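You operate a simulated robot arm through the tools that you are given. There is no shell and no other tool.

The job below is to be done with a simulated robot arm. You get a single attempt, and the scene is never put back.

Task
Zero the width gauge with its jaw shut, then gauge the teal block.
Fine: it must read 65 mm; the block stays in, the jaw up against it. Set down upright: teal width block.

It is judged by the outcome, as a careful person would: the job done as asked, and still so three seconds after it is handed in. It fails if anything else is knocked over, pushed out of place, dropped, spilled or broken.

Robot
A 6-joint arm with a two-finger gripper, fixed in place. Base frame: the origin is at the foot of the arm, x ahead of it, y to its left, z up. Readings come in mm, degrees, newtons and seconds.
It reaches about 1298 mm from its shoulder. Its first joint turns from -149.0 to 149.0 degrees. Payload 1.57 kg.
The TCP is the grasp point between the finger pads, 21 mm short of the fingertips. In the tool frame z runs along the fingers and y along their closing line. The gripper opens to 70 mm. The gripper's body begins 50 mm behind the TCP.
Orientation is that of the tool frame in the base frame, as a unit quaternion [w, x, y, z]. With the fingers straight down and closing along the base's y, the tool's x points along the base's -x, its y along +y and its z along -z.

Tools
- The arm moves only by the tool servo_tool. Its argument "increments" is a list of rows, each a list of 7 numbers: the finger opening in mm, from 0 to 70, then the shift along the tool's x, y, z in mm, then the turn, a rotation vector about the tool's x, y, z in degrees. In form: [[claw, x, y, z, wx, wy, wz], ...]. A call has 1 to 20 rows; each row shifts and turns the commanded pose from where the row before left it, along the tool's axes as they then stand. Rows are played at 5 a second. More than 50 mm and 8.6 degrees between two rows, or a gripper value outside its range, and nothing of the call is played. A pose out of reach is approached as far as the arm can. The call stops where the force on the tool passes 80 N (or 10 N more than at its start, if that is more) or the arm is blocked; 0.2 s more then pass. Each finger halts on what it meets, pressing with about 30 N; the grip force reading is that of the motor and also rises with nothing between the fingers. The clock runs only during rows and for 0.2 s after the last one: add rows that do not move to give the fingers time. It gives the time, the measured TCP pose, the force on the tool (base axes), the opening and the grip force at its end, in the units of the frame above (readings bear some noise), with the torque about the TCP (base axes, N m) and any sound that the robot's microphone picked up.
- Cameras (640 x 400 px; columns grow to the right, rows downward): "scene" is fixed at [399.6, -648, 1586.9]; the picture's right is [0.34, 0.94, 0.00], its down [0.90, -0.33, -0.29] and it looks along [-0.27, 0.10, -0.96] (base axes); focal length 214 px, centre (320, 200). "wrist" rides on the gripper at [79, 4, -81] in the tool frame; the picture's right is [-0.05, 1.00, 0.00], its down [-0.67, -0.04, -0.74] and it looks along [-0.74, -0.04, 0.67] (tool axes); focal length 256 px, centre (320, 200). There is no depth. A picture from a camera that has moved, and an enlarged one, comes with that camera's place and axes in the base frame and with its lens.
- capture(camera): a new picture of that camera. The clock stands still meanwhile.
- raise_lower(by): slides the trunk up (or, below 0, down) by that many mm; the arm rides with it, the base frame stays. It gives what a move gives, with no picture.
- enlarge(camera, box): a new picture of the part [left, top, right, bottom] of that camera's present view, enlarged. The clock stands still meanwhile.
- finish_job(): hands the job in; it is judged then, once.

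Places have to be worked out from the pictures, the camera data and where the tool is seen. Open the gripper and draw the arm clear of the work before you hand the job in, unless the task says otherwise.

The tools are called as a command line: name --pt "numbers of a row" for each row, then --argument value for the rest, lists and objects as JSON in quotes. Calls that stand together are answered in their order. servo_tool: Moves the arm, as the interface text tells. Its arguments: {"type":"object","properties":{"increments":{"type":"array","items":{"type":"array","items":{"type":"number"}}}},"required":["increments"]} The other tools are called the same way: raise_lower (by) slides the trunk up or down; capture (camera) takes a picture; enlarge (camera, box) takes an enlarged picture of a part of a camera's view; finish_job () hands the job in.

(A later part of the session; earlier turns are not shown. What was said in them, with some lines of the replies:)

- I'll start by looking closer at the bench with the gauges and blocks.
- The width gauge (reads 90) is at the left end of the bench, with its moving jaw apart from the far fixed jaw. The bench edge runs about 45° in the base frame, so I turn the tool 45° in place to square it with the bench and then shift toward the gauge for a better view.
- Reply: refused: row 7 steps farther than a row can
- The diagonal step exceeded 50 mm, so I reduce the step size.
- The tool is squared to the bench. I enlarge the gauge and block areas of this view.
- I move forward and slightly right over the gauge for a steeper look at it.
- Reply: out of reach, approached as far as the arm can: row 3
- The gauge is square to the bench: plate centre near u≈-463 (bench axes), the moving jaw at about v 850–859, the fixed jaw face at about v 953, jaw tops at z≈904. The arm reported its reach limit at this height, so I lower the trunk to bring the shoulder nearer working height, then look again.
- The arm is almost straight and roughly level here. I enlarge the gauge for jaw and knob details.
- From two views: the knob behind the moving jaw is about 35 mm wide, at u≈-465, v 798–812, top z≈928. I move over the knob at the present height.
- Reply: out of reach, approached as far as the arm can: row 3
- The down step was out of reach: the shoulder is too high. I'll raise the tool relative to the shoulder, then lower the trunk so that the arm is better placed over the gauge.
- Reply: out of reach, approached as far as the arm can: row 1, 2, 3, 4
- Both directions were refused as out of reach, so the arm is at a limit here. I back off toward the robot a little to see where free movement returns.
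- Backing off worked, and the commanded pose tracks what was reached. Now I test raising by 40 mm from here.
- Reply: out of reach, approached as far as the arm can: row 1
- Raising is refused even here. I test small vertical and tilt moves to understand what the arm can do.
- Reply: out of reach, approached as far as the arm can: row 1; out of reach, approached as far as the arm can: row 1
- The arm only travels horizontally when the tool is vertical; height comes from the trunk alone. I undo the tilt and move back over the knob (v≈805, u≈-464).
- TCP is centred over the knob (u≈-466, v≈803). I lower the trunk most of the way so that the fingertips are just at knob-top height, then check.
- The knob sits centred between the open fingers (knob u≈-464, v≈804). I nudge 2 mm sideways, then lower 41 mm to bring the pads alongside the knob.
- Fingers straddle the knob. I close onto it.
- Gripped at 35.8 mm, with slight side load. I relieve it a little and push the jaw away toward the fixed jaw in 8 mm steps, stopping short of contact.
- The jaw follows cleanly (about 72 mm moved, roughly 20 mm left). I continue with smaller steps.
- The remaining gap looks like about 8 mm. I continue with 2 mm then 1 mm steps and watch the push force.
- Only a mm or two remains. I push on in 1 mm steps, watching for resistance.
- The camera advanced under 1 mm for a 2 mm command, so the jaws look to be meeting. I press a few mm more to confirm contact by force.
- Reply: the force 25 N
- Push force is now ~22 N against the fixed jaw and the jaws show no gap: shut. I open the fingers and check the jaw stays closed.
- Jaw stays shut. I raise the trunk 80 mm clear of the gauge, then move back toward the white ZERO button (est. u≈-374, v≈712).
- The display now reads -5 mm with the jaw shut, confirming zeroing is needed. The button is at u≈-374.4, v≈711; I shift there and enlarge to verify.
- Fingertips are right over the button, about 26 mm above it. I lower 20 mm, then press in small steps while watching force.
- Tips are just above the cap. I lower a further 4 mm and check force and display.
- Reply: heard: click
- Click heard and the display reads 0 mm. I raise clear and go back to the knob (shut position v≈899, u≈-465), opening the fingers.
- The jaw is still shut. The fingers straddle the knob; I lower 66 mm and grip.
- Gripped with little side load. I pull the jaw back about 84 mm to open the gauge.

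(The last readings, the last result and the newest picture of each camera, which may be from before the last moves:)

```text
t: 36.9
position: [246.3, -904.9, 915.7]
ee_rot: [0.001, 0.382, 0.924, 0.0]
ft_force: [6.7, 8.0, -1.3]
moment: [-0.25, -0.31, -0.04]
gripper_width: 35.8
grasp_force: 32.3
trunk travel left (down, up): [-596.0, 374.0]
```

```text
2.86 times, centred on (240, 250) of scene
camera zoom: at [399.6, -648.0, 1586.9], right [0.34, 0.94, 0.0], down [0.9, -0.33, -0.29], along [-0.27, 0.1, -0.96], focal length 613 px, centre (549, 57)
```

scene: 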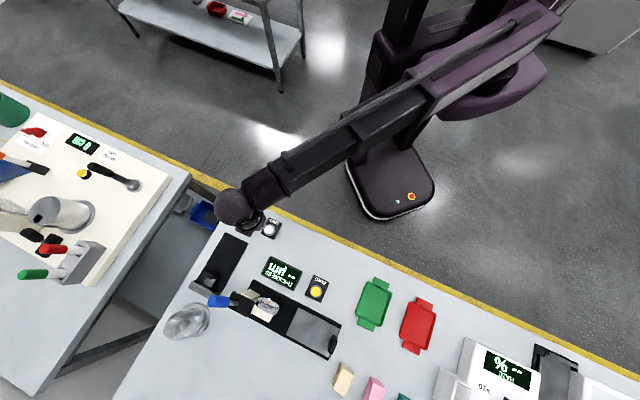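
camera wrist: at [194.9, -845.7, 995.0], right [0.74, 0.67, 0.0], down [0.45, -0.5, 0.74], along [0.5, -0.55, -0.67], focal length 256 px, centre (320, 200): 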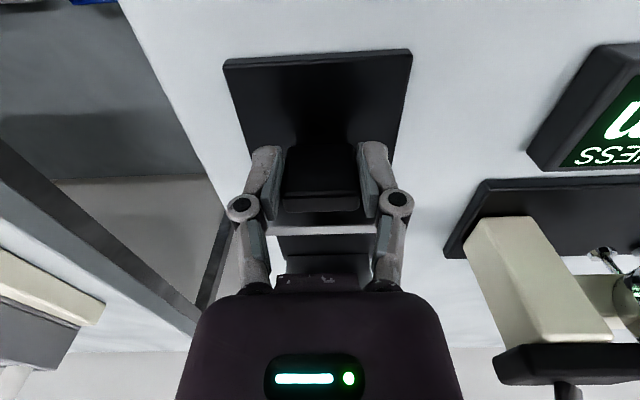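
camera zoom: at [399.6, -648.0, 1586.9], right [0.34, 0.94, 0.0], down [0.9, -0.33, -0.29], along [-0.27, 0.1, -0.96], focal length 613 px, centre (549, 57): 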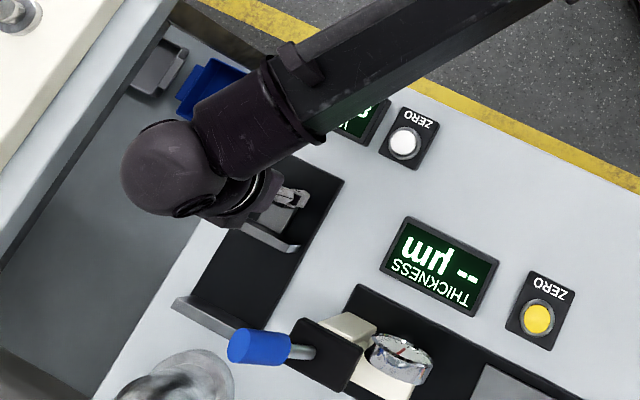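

Jaw opened about 85 mm. I release the knob, raise the trunk, and check the display, before heading for the teal block.

servo_tool --pt "36 0 0 0 0 0 0" --pt "50 0 0 0 0 0 0" --pt "66 0 0 0 0 0 0" --pt "66 0 0 0 0 0 0"

raise_lower --by 120

servo_tool --pt "66 45 15 0 0 0 0" --pt "66 45 15 0 0 0 0" --pt "66 0 48 0 0 0 0" --pt "66 0 48 0 0 0 0" --pt "66 0 48 0 0 0 0" --pt "66 0 48 0 0 0 0" --pt "66 0 48 0 0 0 0" --pt "66 0 0 0 0 0 0"

capture --camera "wrist"

capture --camera "scene"

```text
t: 37.9
position: [247.3, -906.6, 915.7]
ee_rot: [0.0, 0.383, 0.924, 0.0]
ft_force: [1.1, 0.0, 0.8]
moment: [0.0, 0.0, 0.02]
gripper_width: 66.1
grasp_force: 0.0
trunk travel left (down, up): [-596.0, 374.0]
```

```text
t: 39.4
position: [246.0, -906.8, 1034.7]
ee_rot: [-0.001, 0.382, 0.924, -0.001]
ft_force: [-0.9, -0.8, 0.3]
moment: [0.03, 0.05, -0.04]
gripper_width: 66.0
grasp_force: 0.1
trunk travel left (down, up): [-716.0, 254.0]
```

```text
t: 41.2
position: [378.1, -653.8, 1034.2]
ee_rot: [0.001, 0.385, 0.923, 0.0]
ft_force: [0.6, 0.2, -0.2]
moment: [-0.01, 0.01, -0.01]
gripper_width: 65.9
grasp_force: 0.1
out of reach, approached as far as the arm can: row 2, 4
trunk travel left (down, up): [-716.0, 254.0]
```

```text
taken
camera wrist: at [325.2, -593.7, 1114.8], right [0.74, 0.67, 0.0], down [0.45, -0.5, 0.74], along [0.5, -0.55, -0.67], focal length 256 px, centre (320, 200)
```

wrist: 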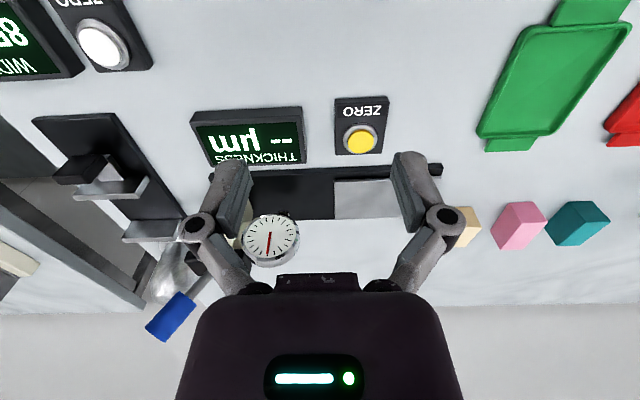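

```text
taken
```

scene: 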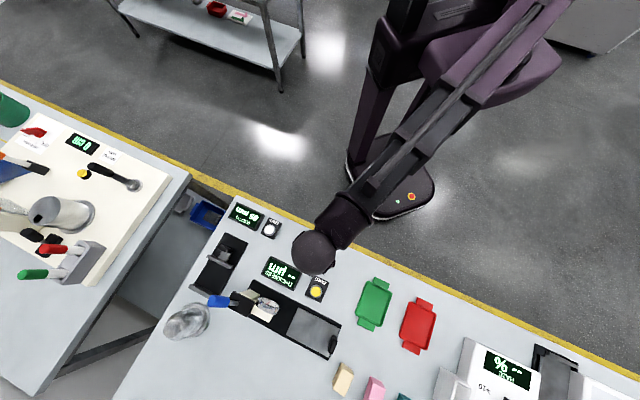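

The gauge display shows 8x (jaw open) as expected. I continue along the bench to about u≈130 to view the blocks from close.

servo_tool --pt "66 0 45 0 0 0 0" --pt "66 0 45 0 0 0 0" --pt "66 0 45 0 0 0 0" --pt "66 0 45 0 0 0 0" --pt "66 0 45 0 0 0 0" --pt "66 0 45 0 0 0 0" --pt "66 0 45 0 0 0 0" --pt "66 0 0 0 0 0 0"

capture --camera "wrist"

capture --camera "scene"

```text
t: 43.0
position: [598.0, -430.9, 1035.2]
ee_rot: [-0.001, 0.383, 0.924, 0.0]
ft_force: [-0.1, -0.4, -0.3]
moment: [-0.02, 0.0, -0.03]
gripper_width: 66.3
grasp_force: 0.0
trunk travel left (down, up): [-716.0, 254.0]
```

```text
taken
camera wrist: at [545.6, -371.0, 1114.9], right [0.74, 0.67, 0.0], down [0.45, -0.5, 0.74], along [0.5, -0.55, -0.67], focal length 256 px, centre (320, 200)
```

wrist: 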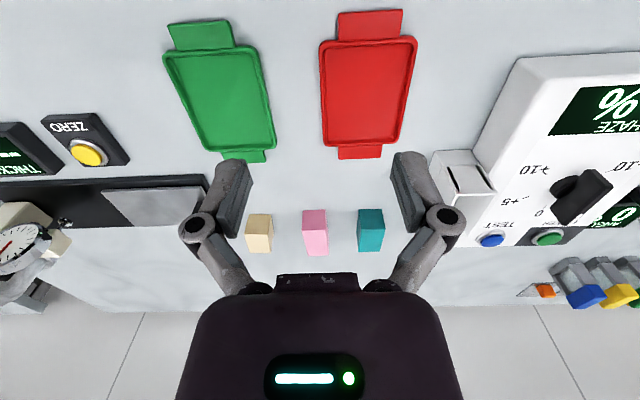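

```text
taken
```

scene: 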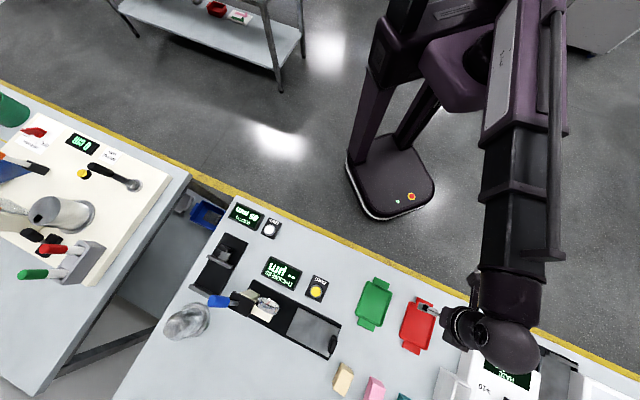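

Blocks are visible ahead (teal near u≈183, v≈974). I enlarge them and the gauge display in the scene.

enlarge --camera "wrist" --box '[240, 190, 400, 290]'

enlarge --camera "scene" --box '[180, 190, 300, 300]'

```text
4.00 times, centred on (320, 240) of wrist
camera zoom: at [545.6, -371.0, 1114.9], right [0.74, 0.67, 0.0], down [0.45, -0.5, 0.74], along [0.5, -0.55, -0.67], focal length 1024 px, centre (320, 40)
```

zoom: 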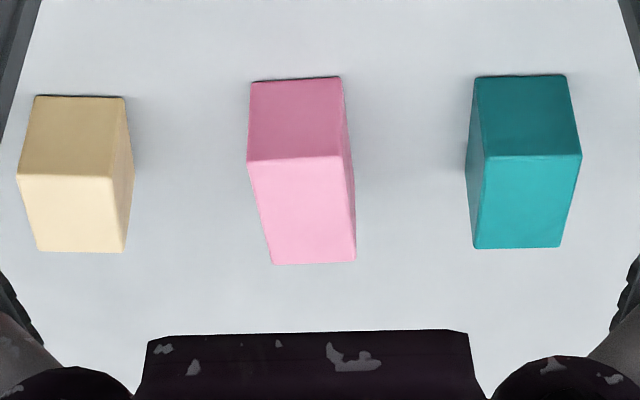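

```text
3.64 times, centred on (240, 245) of scene
camera zoom: at [399.6, -648.0, 1586.9], right [0.34, 0.94, 0.0], down [0.9, -0.33, -0.29], along [-0.27, 0.1, -0.96], focal length 780 px, centre (611, 36)
```

zoom: 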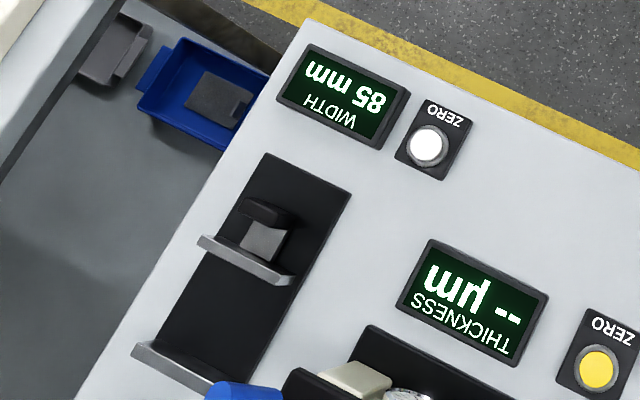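

The display reads 85 mm. The teal block stands about 35 wide (u 166–201), 65 long (v 951–1015), ~38 high, already with its 65 mm length in the gauge direction. I move over its centre (u≈183, v≈983).

servo_tool --pt "66 -42 10.8 0 0 0 0" --pt "66 -42 10.8 0 0 0 0" --pt "66 -42 10.8 0 0 0 0" --pt "66 -42 10.8 0 0 0 0" --pt "66 -42 10.8 0 0 0 0" --pt "66 -42 10.8 0 0 0 0" --pt "66 0 0 0 0 0 0"

capture --camera "wrist"

enlarge --camera "scene" --box '[320, 300, 480, 400]'

```text
t: 44.6
position: [820.1, -559.3, 1035.6]
ee_rot: [0.0, 0.383, 0.924, 0.0]
ft_force: [-0.4, -0.4, -0.5]
moment: [0.02, 0.0, -0.05]
gripper_width: 66.0
grasp_force: 0.1
trunk travel left (down, up): [-716.0, 254.0]
```

```text
taken
camera wrist: at [768.7, -500.2, 1115.0], right [0.74, 0.67, 0.0], down [0.45, -0.5, 0.74], along [0.5, -0.55, -0.67], focal length 256 px, centre (320, 200)
```

wrist: 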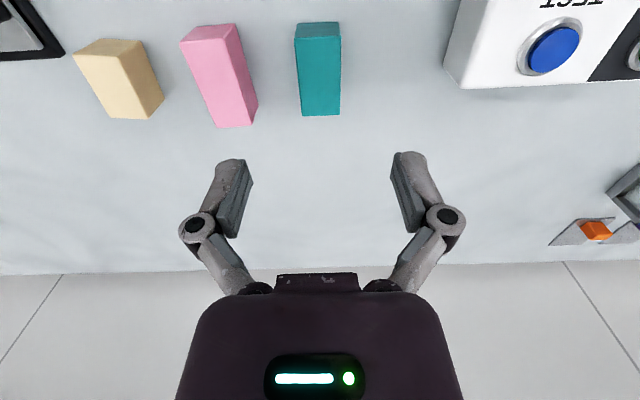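

```text
4.00 times, centred on (400, 350) of scene
camera zoom: at [399.6, -648.0, 1586.9], right [0.34, 0.94, 0.0], down [0.9, -0.33, -0.29], along [-0.27, 0.1, -0.96], focal length 858 px, centre (0, -400)
```

zoom: 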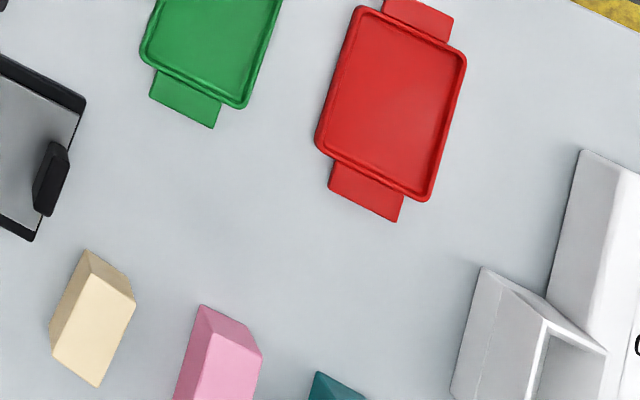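

I enlarge the teal block in this steeper view to refine its position and yaw.

enlarge --camera "wrist" --box '[230, 0, 410, 130]'

```text
3.08 times, centred on (320, 65) of wrist
camera zoom: at [768.7, -500.2, 1115.0], right [0.74, 0.67, 0.0], down [0.45, -0.5, 0.74], along [0.5, -0.55, -0.67], focal length 788 px, centre (320, 615)
```

zoom: 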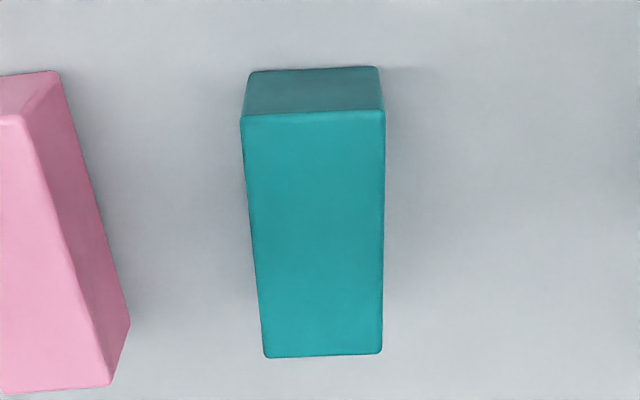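

Refined: block centre u≈185, v≈989, z from ≈857 to ≈895.5, practically no yaw. I shift there and lower the trunk most of the way, then check.

servo_tool --pt "66 -13 -0.8 0 0 0 0" --pt "66 0 0 0 0 0 0"

raise_lower --by -105

capture --camera "wrist"

```text
t: 45.2
position: [828.9, -570.0, 1033.8]
ee_rot: [0.0, 0.382, 0.924, -0.001]
ft_force: [-0.4, -0.2, 0.3]
moment: [0.02, 0.05, 0.01]
gripper_width: 65.9
grasp_force: 0.0
trunk travel left (down, up): [-716.0, 254.0]
```

```text
t: 46.5
position: [830.0, -570.1, 930.5]
ee_rot: [0.0, 0.383, 0.924, 0.0]
ft_force: [0.8, 0.8, -0.4]
moment: [-0.01, -0.01, 0.0]
gripper_width: 65.9
grasp_force: 0.0
trunk travel left (down, up): [-611.0, 359.0]
```

```text
taken
camera wrist: at [777.3, -510.9, 1009.9], right [0.74, 0.67, 0.0], down [0.45, -0.5, 0.74], along [0.5, -0.55, -0.67], focal length 256 px, centre (320, 200)
```

wrist: 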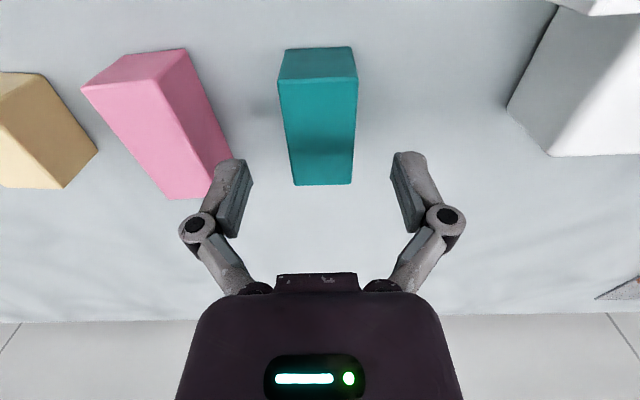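

Aligned with the block; the pink block's edge is near the left finger, so I narrow the opening to 52 mm before lowering to grip height (TCP ≈ 886).

servo_tool --pt "52 -0.8 0 0 0 0 0" --pt "52 0 0 0 0 0 0"

raise_lower --by -30

capture --camera "wrist"

```text
t: 47.1
position: [831.6, -570.2, 929.2]
ee_rot: [0.0, 0.383, 0.924, 0.0]
ft_force: [0.4, 0.5, 0.6]
moment: [-0.03, 0.02, -0.01]
gripper_width: 52.1
grasp_force: 0.1
trunk travel left (down, up): [-611.0, 359.0]
```

```text
t: 47.9
position: [829.8, -570.5, 899.9]
ee_rot: [0.001, 0.382, 0.924, -0.001]
ft_force: [0.0, -0.1, 0.4]
moment: [0.0, -0.01, -0.01]
gripper_width: 52.0
grasp_force: 0.1
trunk travel left (down, up): [-581.0, 389.0]
```

```text
taken
camera wrist: at [778.6, -511.7, 979.8], right [0.74, 0.67, 0.0], down [0.45, -0.5, 0.74], along [0.5, -0.55, -0.67], focal length 256 px, centre (320, 200)
```

wrist: 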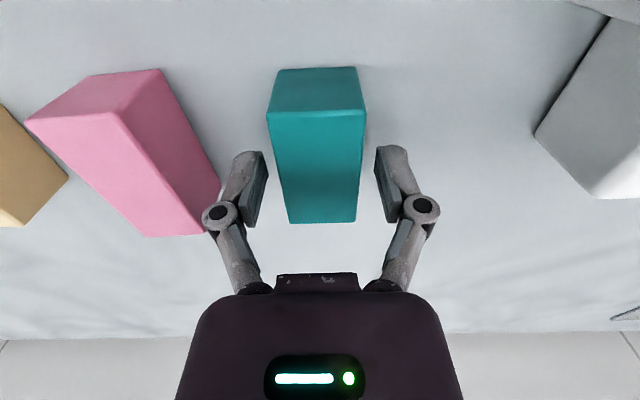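

Fingers straddle the teal block and clear the pink one. I lower 13 mm more and close on the block.

raise_lower --by -13

servo_tool --pt "44 0 0 0 0 0 0" --pt "38 0 0 0 0 0 0" --pt "25 0 0 0 0 0 0" --pt "25 0 0 0 0 0 0" --pt "25 0 0 0 0 0 0"

capture --camera "wrist"

```text
t: 48.5
position: [830.8, -571.0, 885.4]
ee_rot: [0.0, 0.383, 0.924, 0.0]
ft_force: [0.0, 0.1, -0.9]
moment: [0.0, 0.01, 0.02]
gripper_width: 52.1
grasp_force: 0.0
trunk travel left (down, up): [-568.0, 402.0]
```

```text
t: 49.7
position: [830.5, -571.3, 887.9]
ee_rot: [0.0, 0.383, 0.924, 0.0]
ft_force: [0.5, 0.0, 1.3]
moment: [0.0, -0.04, -0.05]
gripper_width: 35.5
grasp_force: 30.5
trunk travel left (down, up): [-568.0, 402.0]
```

```text
taken
camera wrist: at [778.6, -511.7, 966.9], right [0.74, 0.67, 0.0], down [0.45, -0.5, 0.74], along [0.5, -0.55, -0.67], focal length 256 px, centre (320, 200)
```

wrist: 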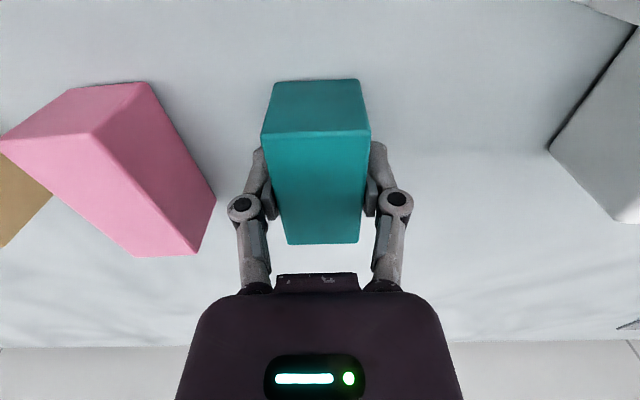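

Gripped at 35.5 mm, block centred under the tool. I lift 150 mm and retreat along the same path toward v≈740.

raise_lower --by 150

servo_tool --pt "25 42 -10 0 0 0 0" --pt "25 42 -10 0 0 0 0" --pt "25 42 -10 0 0 0 0" --pt "25 42 -10 0 0 0 0" --pt "25 42 -10 0 0 0 0" --pt "25 42 -10 0 0 0 0" --pt "25 0 0 0 0 0 0"

capture --camera "wrist"

```text
t: 51.5
position: [831.0, -571.2, 1036.2]
ee_rot: [0.0, 0.382, 0.924, 0.0]
ft_force: [-1.0, 0.0, -0.7]
moment: [0.02, -0.01, -0.01]
gripper_width: 35.4
grasp_force: 29.5
trunk travel left (down, up): [-718.0, 252.0]
```

```text
t: 53.1
position: [613.1, -437.2, 1036.4]
ee_rot: [0.0, 0.383, 0.924, 0.0]
ft_force: [0.6, -0.3, -0.4]
moment: [-0.02, 0.0, -0.04]
gripper_width: 35.2
grasp_force: 30.4
trunk travel left (down, up): [-718.0, 252.0]
```

```text
taken
camera wrist: at [560.8, -376.6, 1116.6], right [0.74, 0.67, 0.0], down [0.45, -0.5, 0.74], along [0.5, -0.55, -0.67], focal length 256 px, centre (320, 200)
```

wrist: 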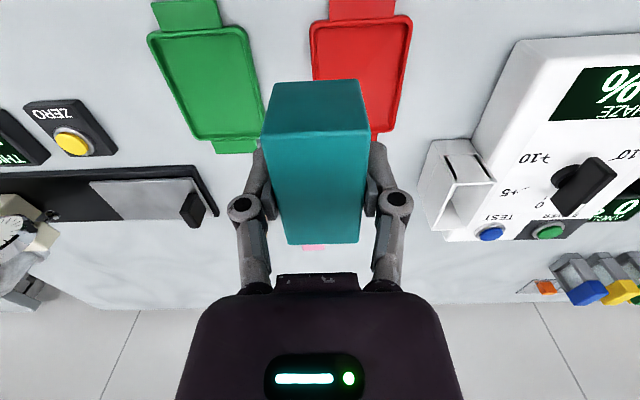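

Block held firmly. Now I traverse along the bench toward the gauge at this height.

servo_tool --pt "25 0 -42 0 0 0 0" --pt "25 0 -42 0 0 0 0" --pt "25 0 -42 0 0 0 0" --pt "25 0 -42 0 0 0 0" --pt "25 0 -42 0 0 0 0" --pt "25 0 -42 0 0 0 0" --pt "25 0 -42 0 0 0 0" --pt "25 0 -42 0 0 0 0" --pt "25 0 -42 0 0 0 0" --pt "25 0 -42 0 0 0 0" --pt "25 0 -42 0 0 0 0" --pt "25 0 -42 0 0 0 0" --pt "25 0 -42 0 0 0 0" --pt "25 0 0 0 0 0 0"

capture --camera "wrist"

```text
t: 56.1
position: [221.5, -821.6, 1037.5]
ee_rot: [0.0, 0.383, 0.924, 0.0]
ft_force: [0.5, -0.8, -1.3]
moment: [-0.01, 0.01, -0.01]
gripper_width: 35.4
grasp_force: 29.7
out of reach, approached as far as the arm can: row 12
trunk travel left (down, up): [-718.0, 252.0]
```

```text
taken
camera wrist: at [169.3, -762.0, 1116.8], right [0.74, 0.67, 0.0], down [0.45, -0.5, 0.74], along [0.5, -0.55, -0.67], focal length 256 px, centre (320, 200)
```

wrist: 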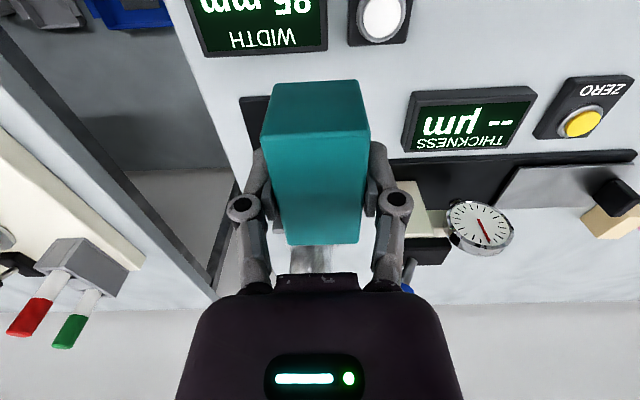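

Now beside the gauge (u≈-424, v≈737). I move to over the gap: u≈-464.5, v≈911.

servo_tool --pt "25 -43.4 -10.3 0 0 0 0" --pt "25 -43.4 -10.3 0 0 0 0" --pt "25 -43.4 -10.3 0 0 0 0" --pt "25 -43.4 -10.3 0 0 0 0" --pt "25 0 0 0 0 0 0"

capture --camera "wrist"

enlarge --camera "scene" --box '[130, 180, 330, 340]'

```text
t: 57.3
position: [315.9, -975.8, 1036.8]
ee_rot: [0.0, 0.383, 0.924, 0.0]
ft_force: [-0.4, 0.1, -0.6]
moment: [-0.02, -0.01, 0.0]
gripper_width: 35.1
grasp_force: 29.9
trunk travel left (down, up): [-718.0, 252.0]
```

```text
taken
camera wrist: at [263.5, -915.6, 1117.0], right [0.74, 0.67, 0.0], down [0.45, -0.5, 0.74], along [0.5, -0.55, -0.67], focal length 256 px, centre (320, 200)
```

wrist: 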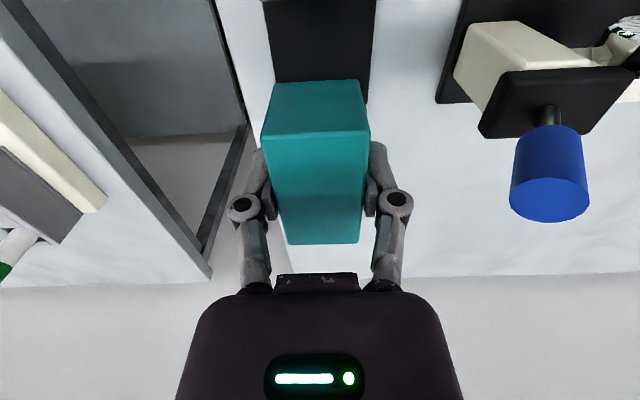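

```text
2.50 times, centred on (230, 260) of scene
camera zoom: at [399.6, -648.0, 1586.9], right [0.34, 0.94, 0.0], down [0.9, -0.33, -0.29], along [-0.27, 0.1, -0.96], focal length 536 px, centre (545, 50)
```

zoom: 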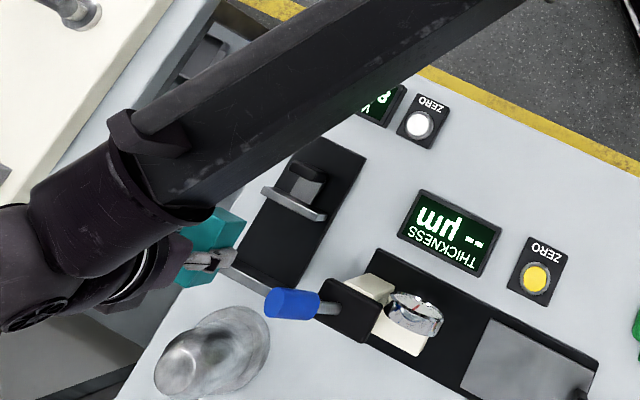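

Over the gap by my estimate (u≈-465, v≈913). I lower to just above the jaw tops and check clearance to the moving jaw.

raise_lower --by -85

capture --camera "wrist"

enlarge --camera "scene" --box '[150, 210, 270, 310]'

```text
t: 58.5
position: [315.9, -975.1, 951.9]
ee_rot: [0.0, 0.383, 0.924, 0.0]
ft_force: [0.0, 0.1, -1.4]
moment: [0.0, 0.05, 0.01]
gripper_width: 35.4
grasp_force: 30.0
trunk travel left (down, up): [-633.0, 337.0]
```

```text
taken
camera wrist: at [263.4, -915.8, 1031.8], right [0.74, 0.67, 0.0], down [0.45, -0.5, 0.74], along [0.5, -0.55, -0.67], focal length 256 px, centre (320, 200)
```

wrist: 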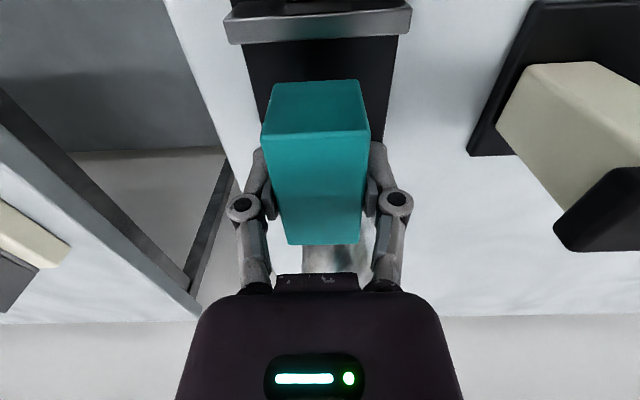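

```text
4.00 times, centred on (210, 260) of scene
camera zoom: at [399.6, -648.0, 1586.9], right [0.34, 0.94, 0.0], down [0.9, -0.33, -0.29], along [-0.27, 0.1, -0.96], focal length 858 px, centre (760, -40)
```

zoom: 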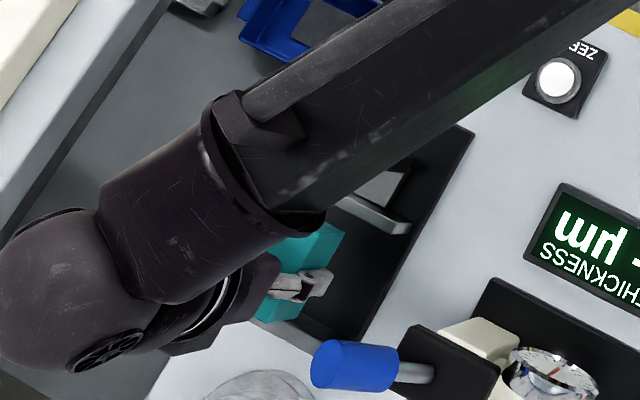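

Clearance is about 10 mm at both jaws. I lower 45 mm, then creep down until the block touches the plate.

raise_lower --by -45

capture --camera "wrist"

```text
t: 59.4
position: [315.6, -975.6, 906.0]
ee_rot: [0.0, 0.383, 0.924, 0.0]
ft_force: [0.2, -0.6, -1.5]
moment: [-0.01, -0.04, 0.0]
gripper_width: 35.1
grasp_force: 30.0
trunk travel left (down, up): [-588.0, 382.0]
```

```text
taken
camera wrist: at [263.4, -915.8, 986.8], right [0.74, 0.67, 0.0], down [0.45, -0.5, 0.74], along [0.5, -0.55, -0.67], focal length 256 px, centre (320, 200)
```

wrist: 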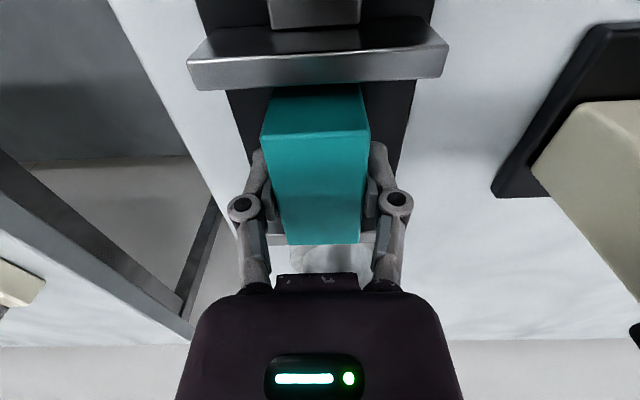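

The block is between the jaws without touching. I creep down in small steps watching the force.

raise_lower --by -5

raise_lower --by -3

```text
t: 59.9
position: [315.4, -975.6, 901.6]
ee_rot: [0.0, 0.382, 0.924, 0.0]
ft_force: [-0.2, -1.1, -1.5]
moment: [0.02, -0.01, 0.0]
gripper_width: 35.2
grasp_force: 29.3
trunk travel left (down, up): [-583.0, 387.0]
```

```text
t: 60.4
position: [315.3, -975.2, 899.2]
ee_rot: [0.001, 0.382, 0.924, 0.001]
ft_force: [0.1, 0.3, -0.8]
moment: [0.05, -0.02, 0.01]
gripper_width: 35.2
grasp_force: 29.4
trunk travel left (down, up): [-580.0, 390.0]
```

No contact yet at TCP z≈899. I continue in 2 mm steps.

raise_lower --by -2

raise_lower --by -2

```text
t: 60.9
position: [315.7, -975.2, 897.0]
ee_rot: [0.0, 0.382, 0.924, 0.0]
ft_force: [-0.3, -0.5, 1.1]
moment: [-0.04, -0.07, -0.01]
gripper_width: 35.2
grasp_force: 30.2
trunk travel left (down, up): [-578.0, 392.0]
```

```text
t: 61.5
position: [315.5, -974.3, 896.1]
ee_rot: [0.001, 0.382, 0.924, -0.001]
ft_force: [1.1, -8.7, 22.5]
moment: [-0.1, 0.04, 0.0]
gripper_width: 35.4
grasp_force: 30.5
trunk travel left (down, up): [-576.0, 394.0]
```

Block is on the plate (22 N). I relieve 1.2 mm and open the fingers to release it.

raise_lower --by 1.2

servo_tool --pt "36 0 0 0 0 0 0" --pt "42 0 0 0 0 0 0" --pt "50 0 0 0 0 0 0" --pt "58 0 0 0 0 0 0" --pt "58 0 0 0 0 0 0"

capture --camera "wrist"

```text
t: 62.0
position: [315.4, -974.6, 897.0]
ee_rot: [0.001, 0.383, 0.924, 0.0]
ft_force: [0.7, -4.0, 11.2]
moment: [-0.37, -0.23, -0.04]
gripper_width: 35.4
grasp_force: 29.5
trunk travel left (down, up): [-577.0, 393.0]
```

```text
t: 63.2
position: [315.5, -974.2, 895.8]
ee_rot: [0.0, 0.383, 0.924, 0.0]
ft_force: [-0.4, 0.4, -0.1]
moment: [0.02, 0.02, 0.02]
gripper_width: 57.8
grasp_force: 0.1
trunk travel left (down, up): [-577.0, 393.0]
```

```text
taken
camera wrist: at [263.4, -915.9, 976.0], right [0.74, 0.67, 0.0], down [0.45, -0.5, 0.74], along [0.5, -0.55, -0.67], focal length 256 px, centre (320, 200)
```

wrist: 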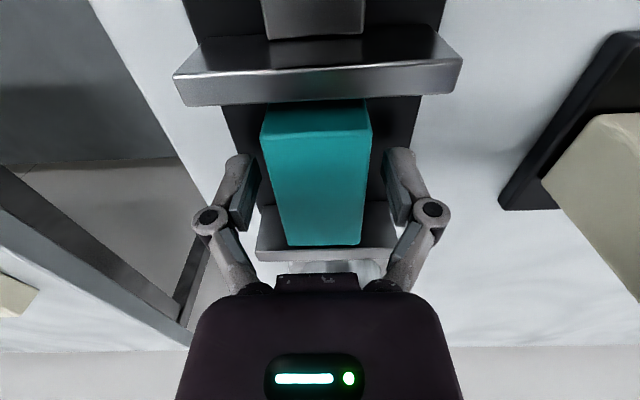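

The block stands square on the plate between the jaws. I raise 80 mm and go back to the knob (v≈816).

raise_lower --by 80

servo_tool --pt "60 32 0 0 0 0 0" --pt "66 32 0 0 0 0 0" --pt "66 32 0 0 0 0 0" --pt "66 0 0 0 0 0 0"

capture --camera "wrist"

```text
t: 64.3
position: [315.4, -975.2, 975.2]
ee_rot: [0.0, 0.383, 0.924, 0.0]
ft_force: [0.1, -0.9, 0.4]
moment: [0.01, -0.03, 0.03]
gripper_width: 58.1
grasp_force: 0.0
trunk travel left (down, up): [-657.0, 313.0]
```

```text
t: 65.3
position: [249.7, -909.3, 976.0]
ee_rot: [0.0, 0.383, 0.924, 0.0]
ft_force: [-0.3, 0.1, -0.4]
moment: [0.0, 0.03, 0.0]
gripper_width: 66.2
grasp_force: 0.1
trunk travel left (down, up): [-657.0, 313.0]
```

```text
taken
camera wrist: at [197.1, -848.9, 1055.9], right [0.74, 0.67, 0.0], down [0.45, -0.5, 0.74], along [0.5, -0.55, -0.67], focal length 256 px, centre (320, 200)
```

wrist: 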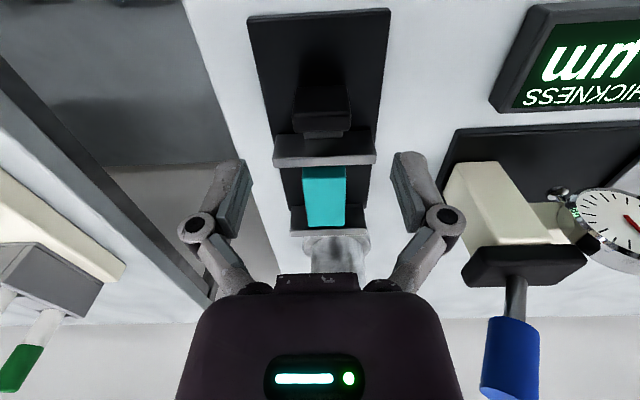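

Block sits squarely between the jaws. I step back 4 mm to align with the knob, lower 61 mm and grip it.

servo_tool --pt "66 4 0.5 0 0 0 0" --pt "66 0 0 0 0 0 0"

raise_lower --by -61

servo_tool --pt "50 0 0 0 0 0 0" --pt "36 0 0 0 0 0 0" --pt "25 0 0 0 0 0 0" --pt "25 0 0 0 0 0 0" --pt "25 0 0 0 0 0 0"

enlarge --camera "wrist" --box '[230, 100, 430, 290]'

```text
t: 65.9
position: [247.3, -904.9, 975.3]
ee_rot: [0.0, 0.382, 0.924, -0.001]
ft_force: [-0.2, -0.3, 0.0]
moment: [0.03, -0.02, 0.02]
gripper_width: 65.9
grasp_force: 0.0
trunk travel left (down, up): [-657.0, 313.0]
```

```text
t: 66.9
position: [245.4, -904.6, 914.3]
ee_rot: [0.0, 0.383, 0.924, 0.0]
ft_force: [-0.4, -0.4, 0.4]
moment: [-0.03, 0.03, 0.01]
gripper_width: 65.9
grasp_force: 0.1
trunk travel left (down, up): [-596.0, 374.0]
```

```text
t: 68.1
position: [247.3, -904.5, 915.7]
ee_rot: [0.0, 0.383, 0.924, 0.0]
ft_force: [1.1, 2.2, 0.4]
moment: [0.13, -0.04, -0.02]
gripper_width: 35.7
grasp_force: 32.2
trunk travel left (down, up): [-596.0, 374.0]
```

```text
2.11 times, centred on (330, 195) of wrist
camera zoom: at [194.6, -845.4, 995.1], right [0.74, 0.67, 0.0], down [0.45, -0.5, 0.74], along [0.5, -0.55, -0.67], focal length 539 px, centre (299, 210)
```

zoom: 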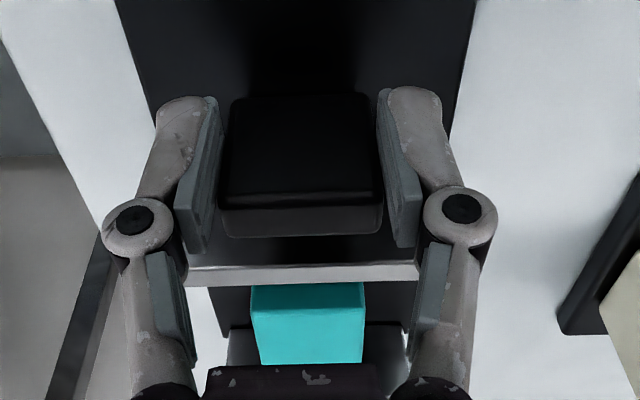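

Gripped with minimal side load. I push the jaw forward in 2 mm steps toward the block.

servo_tool --pt "25 -2 0 0 0 0 0" --pt "25 -2 0 0 0 0 0" --pt "25 -2 0 0 0 0 0" --pt "25 -2 0 0 0 0 0" --pt "25 -1.5 0 0 0 0 0" --pt "25 -1.5 0 0 0 0 0" --pt "25 -1.5 0 0 0 0 0" --pt "25 -1.5 0 0 0 0 0" --pt "25 0 0 0 0 0 0"

enlarge --camera "wrist" --box '[230, 100, 430, 290]'

```text
t: 70.1
position: [256.5, -915.1, 914.9]
ee_rot: [0.0, 0.383, 0.924, 0.0]
ft_force: [-5.9, -6.0, 3.9]
moment: [0.16, 0.4, 0.01]
gripper_width: 35.5
grasp_force: 31.9
trunk travel left (down, up): [-596.0, 374.0]
```

```text
2.11 times, centred on (330, 195) of wrist
camera zoom: at [205.0, -855.6, 995.0], right [0.74, 0.67, 0.0], down [0.45, -0.5, 0.75], along [0.5, -0.55, -0.67], focal length 539 px, centre (299, 210)
```

zoom: 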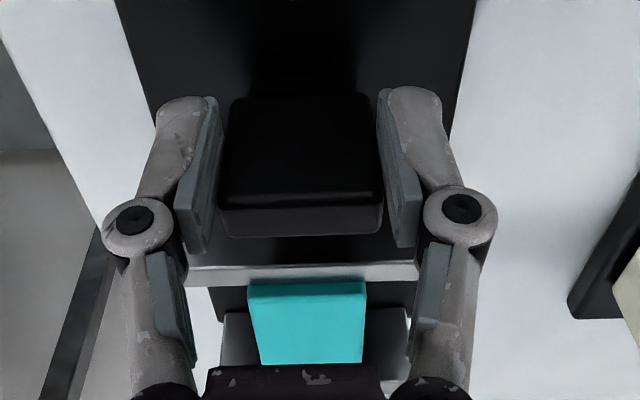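

Moved ~14.6 mm; the display should be near 70. I continue in 1 mm steps.

servo_tool --pt "25 -1 0 0 0 0 0" --pt "25 -1 0 0 0 0 0" --pt "25 -1 0 0 0 0 0" --pt "25 -1 0 0 0 0 0" --pt "25 0 0 0 0 0 0"

enlarge --camera "wrist" --box '[230, 100, 430, 290]'

enlarge --camera "scene" --box '[180, 180, 300, 300]'

```text
t: 71.3
position: [259.6, -916.9, 914.7]
ee_rot: [0.0, 0.383, 0.924, 0.001]
ft_force: [-0.2, 0.2, 1.0]
moment: [0.03, -0.11, -0.09]
gripper_width: 36.0
grasp_force: 31.6
trunk travel left (down, up): [-596.0, 374.0]
```

```text
2.11 times, centred on (330, 195) of wrist
camera zoom: at [207.1, -858.0, 995.0], right [0.74, 0.67, 0.0], down [0.45, -0.5, 0.75], along [0.5, -0.55, -0.67], focal length 539 px, centre (299, 210)
```

zoom: 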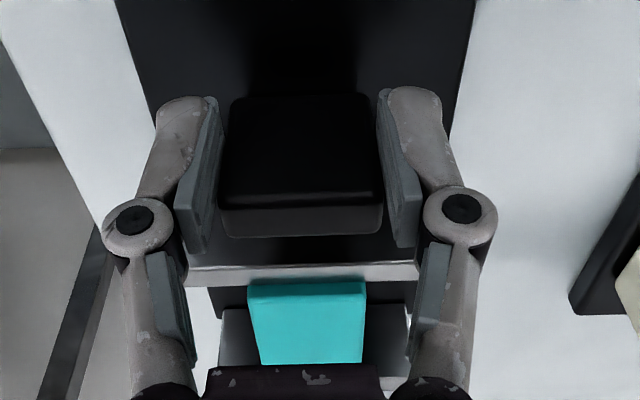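

```text
3.33 times, centred on (240, 240) of scene
camera zoom: at [399.6, -648.0, 1586.9], right [0.34, 0.94, 0.0], down [0.9, -0.33, -0.29], along [-0.27, 0.1, -0.96], focal length 715 px, centre (587, 67)
```

zoom: 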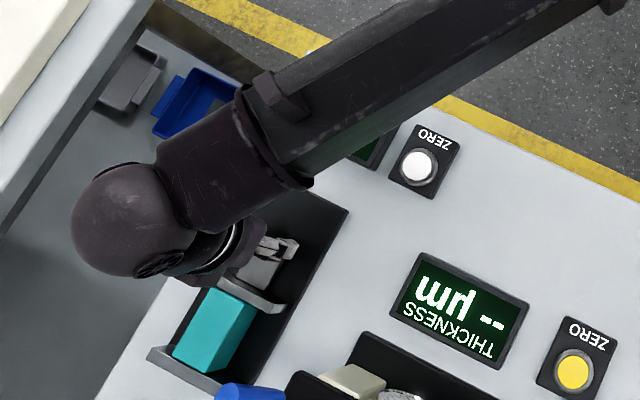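

Nearly there (≈17.7 of 20 mm). I continue 1 mm at a time to make contact through the block.

servo_tool --pt "25 -1 0 0 0 0 0" --pt "25 -1 0 0 0 0 0" --pt "25 -1 0 0 0 0 0" --pt "25 0 0 0 0 0 0" --pt "25 0 0 0 0 0 0"

enlarge --camera "scene" --box '[180, 230, 260, 310]'

```text
t: 72.5
position: [260.7, -918.4, 915.9]
ee_rot: [-0.001, 0.382, 0.924, 0.001]
ft_force: [-3.8, 13.7, -9.2]
moment: [-0.08, -0.37, 0.1]
gripper_width: 35.7
grasp_force: 31.9
trunk travel left (down, up): [-596.0, 374.0]
```

```text
5.00 times, centred on (220, 270) of scene
camera zoom: at [399.6, -648.0, 1586.9], right [0.34, 0.94, 0.0], down [0.9, -0.33, -0.29], along [-0.27, 0.1, -0.96], focal length 1072 px, centre (820, -150)
```

zoom: 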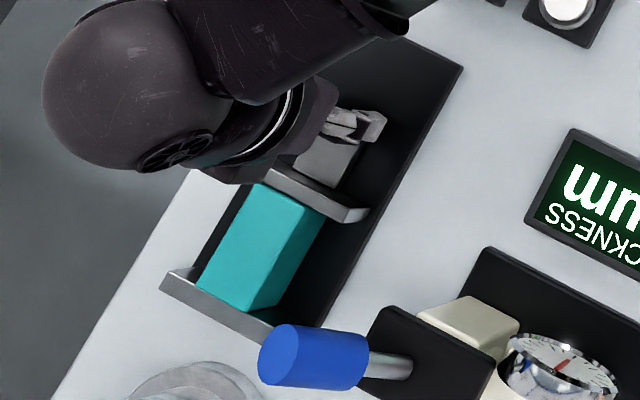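

Resistance of ~12 N: jaw is against the block, block against the fixed jaw. I press 1 mm more to seat it and then open the fingers without moving.

servo_tool --pt "25 -1 0 0 0 0 0" --pt "25 0 0 0 0 0 0" --pt "25 0 0 0 0 0 0"

servo_tool --pt "36 0 0 0 0 0 0" --pt "45 0 0 0 0 0 0" --pt "56 0 0 0 0 0 0" --pt "66 0 0 0 0 0 0" --pt "66 0 0 0 0 0 0"

enlarge --camera "wrist" --box '[230, 100, 430, 290]'

```text
t: 73.3
position: [261.3, -917.3, 914.9]
ee_rot: [-0.001, 0.383, 0.924, 0.001]
ft_force: [-11.3, 20.6, -14.7]
moment: [0.24, 0.18, 0.03]
gripper_width: 35.7
grasp_force: 32.1
trunk travel left (down, up): [-596.0, 374.0]
```

```text
t: 74.5
position: [262.4, -918.8, 915.0]
ee_rot: [0.0, 0.383, 0.924, -0.001]
ft_force: [-0.3, 0.5, -0.7]
moment: [0.01, 0.0, -0.01]
gripper_width: 66.1
grasp_force: 0.2
trunk travel left (down, up): [-596.0, 374.0]
```

```text
2.11 times, centred on (330, 195) of wrist
camera zoom: at [209.8, -860.3, 995.0], right [0.74, 0.67, 0.0], down [0.45, -0.5, 0.74], along [0.5, -0.55, -0.67], focal length 539 px, centre (299, 210)
```

zoom: 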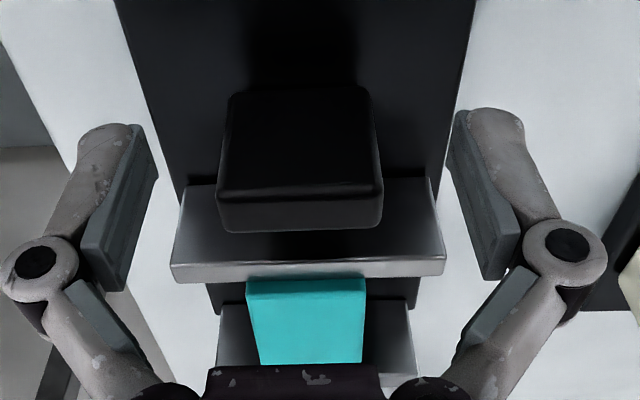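

Pressed with ~22 N and released. I raise the trunk and retreat toward the robot to read the display.

raise_lower --by 120

servo_tool --pt "66 45 0 0 0 0 0" --pt "66 45 0 0 0 0 0" --pt "66 45 10 0 0 0 0" --pt "66 45 10 0 0 0 0" --pt "66 45 10 0 0 0 0" --pt "66 0 0 0 0 0 0"

capture --camera "wrist"

capture --camera "scene"

```text
t: 76.0
position: [261.7, -919.2, 1035.0]
ee_rot: [-0.001, 0.382, 0.924, 0.0]
ft_force: [-0.1, -0.6, -0.2]
moment: [0.02, -0.01, 0.0]
gripper_width: 65.9
grasp_force: 0.0
trunk travel left (down, up): [-716.0, 254.0]
```

```text
t: 77.4
position: [124.8, -739.9, 1035.5]
ee_rot: [-0.001, 0.383, 0.924, 0.0]
ft_force: [0.3, 0.1, -0.5]
moment: [0.01, 0.01, -0.01]
gripper_width: 66.1
grasp_force: 0.1
out of reach, approached as far as the arm can: row 3, 5
trunk travel left (down, up): [-716.0, 254.0]
```

```text
taken
camera wrist: at [72.8, -680.2, 1114.9], right [0.74, 0.67, 0.0], down [0.45, -0.5, 0.74], along [0.5, -0.55, -0.67], focal length 256 px, centre (320, 200)
```

wrist: 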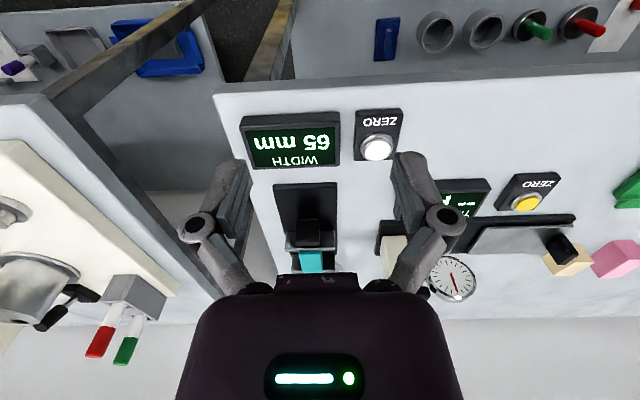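

```text
taken
```

scene: 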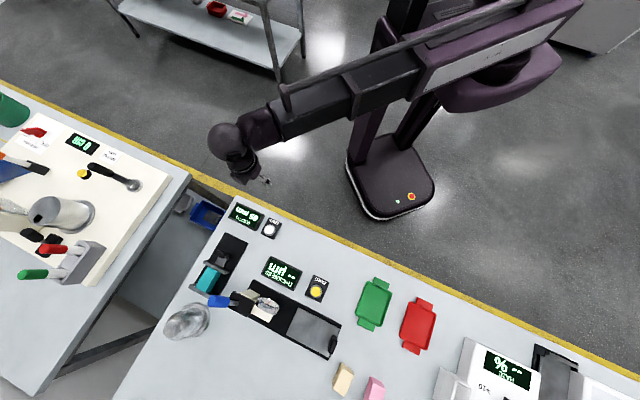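

The display reads 65 mm. I enlarge the gauge to confirm the block is seated between both jaws and the jaw is up against it.

enlarge --camera "scene" --box '[170, 190, 290, 310]'

enlarge --camera "wrist" --box '[230, 90, 410, 280]'

```text
3.33 times, centred on (230, 250) of scene
camera zoom: at [399.6, -648.0, 1586.9], right [0.34, 0.94, 0.0], down [0.9, -0.33, -0.29], along [-0.27, 0.1, -0.96], focal length 715 px, centre (620, 33)
```

zoom: 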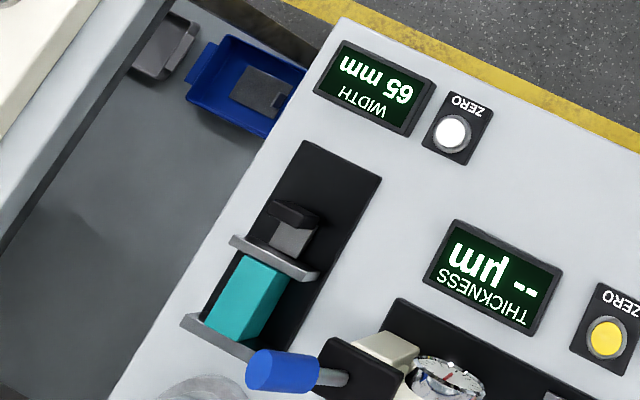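

```text
2.11 times, centred on (320, 185) of wrist
camera zoom: at [72.8, -680.2, 1114.9], right [0.74, 0.67, 0.0], down [0.45, -0.5, 0.74], along [0.5, -0.55, -0.67], focal length 539 px, centre (320, 232)
```

zoom: 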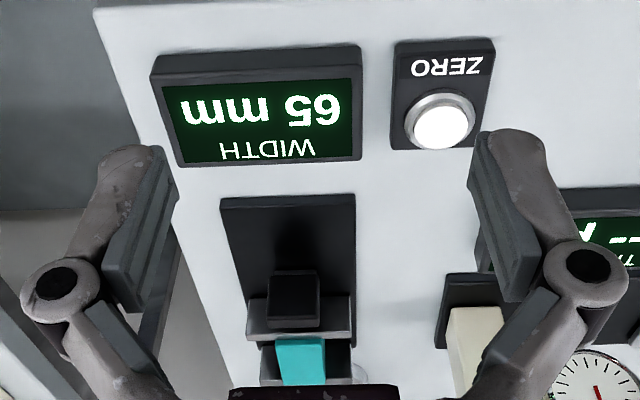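

The gauge reads 65 mm, the teal block stands upright between the jaws with the jaw against it, the gripper is open and the arm is clear of the bench. I hand the job in.

finish_job

```text
The job is handed in.
```

The width gauge is zeroed and now reads 65 mm on the teal block. The job is handed in, but I haven't seen a verdict.

- **Zeroing:** I pushed the jaw shut, where the display showed -5 mm. I then pressed ZERO, heard the click and saw 0 mm.
- **Gauging:** I opened the jaw to 85 mm and set the teal block upright on the plate. I then pushed the jaw up against it with about 22 N before letting go. The last pictures show the block still between both jaws.
- **Surroundings:** nothing else looked moved or knocked over in the last pictures. The gripper is open and the arm is drawn back clear of the bench.
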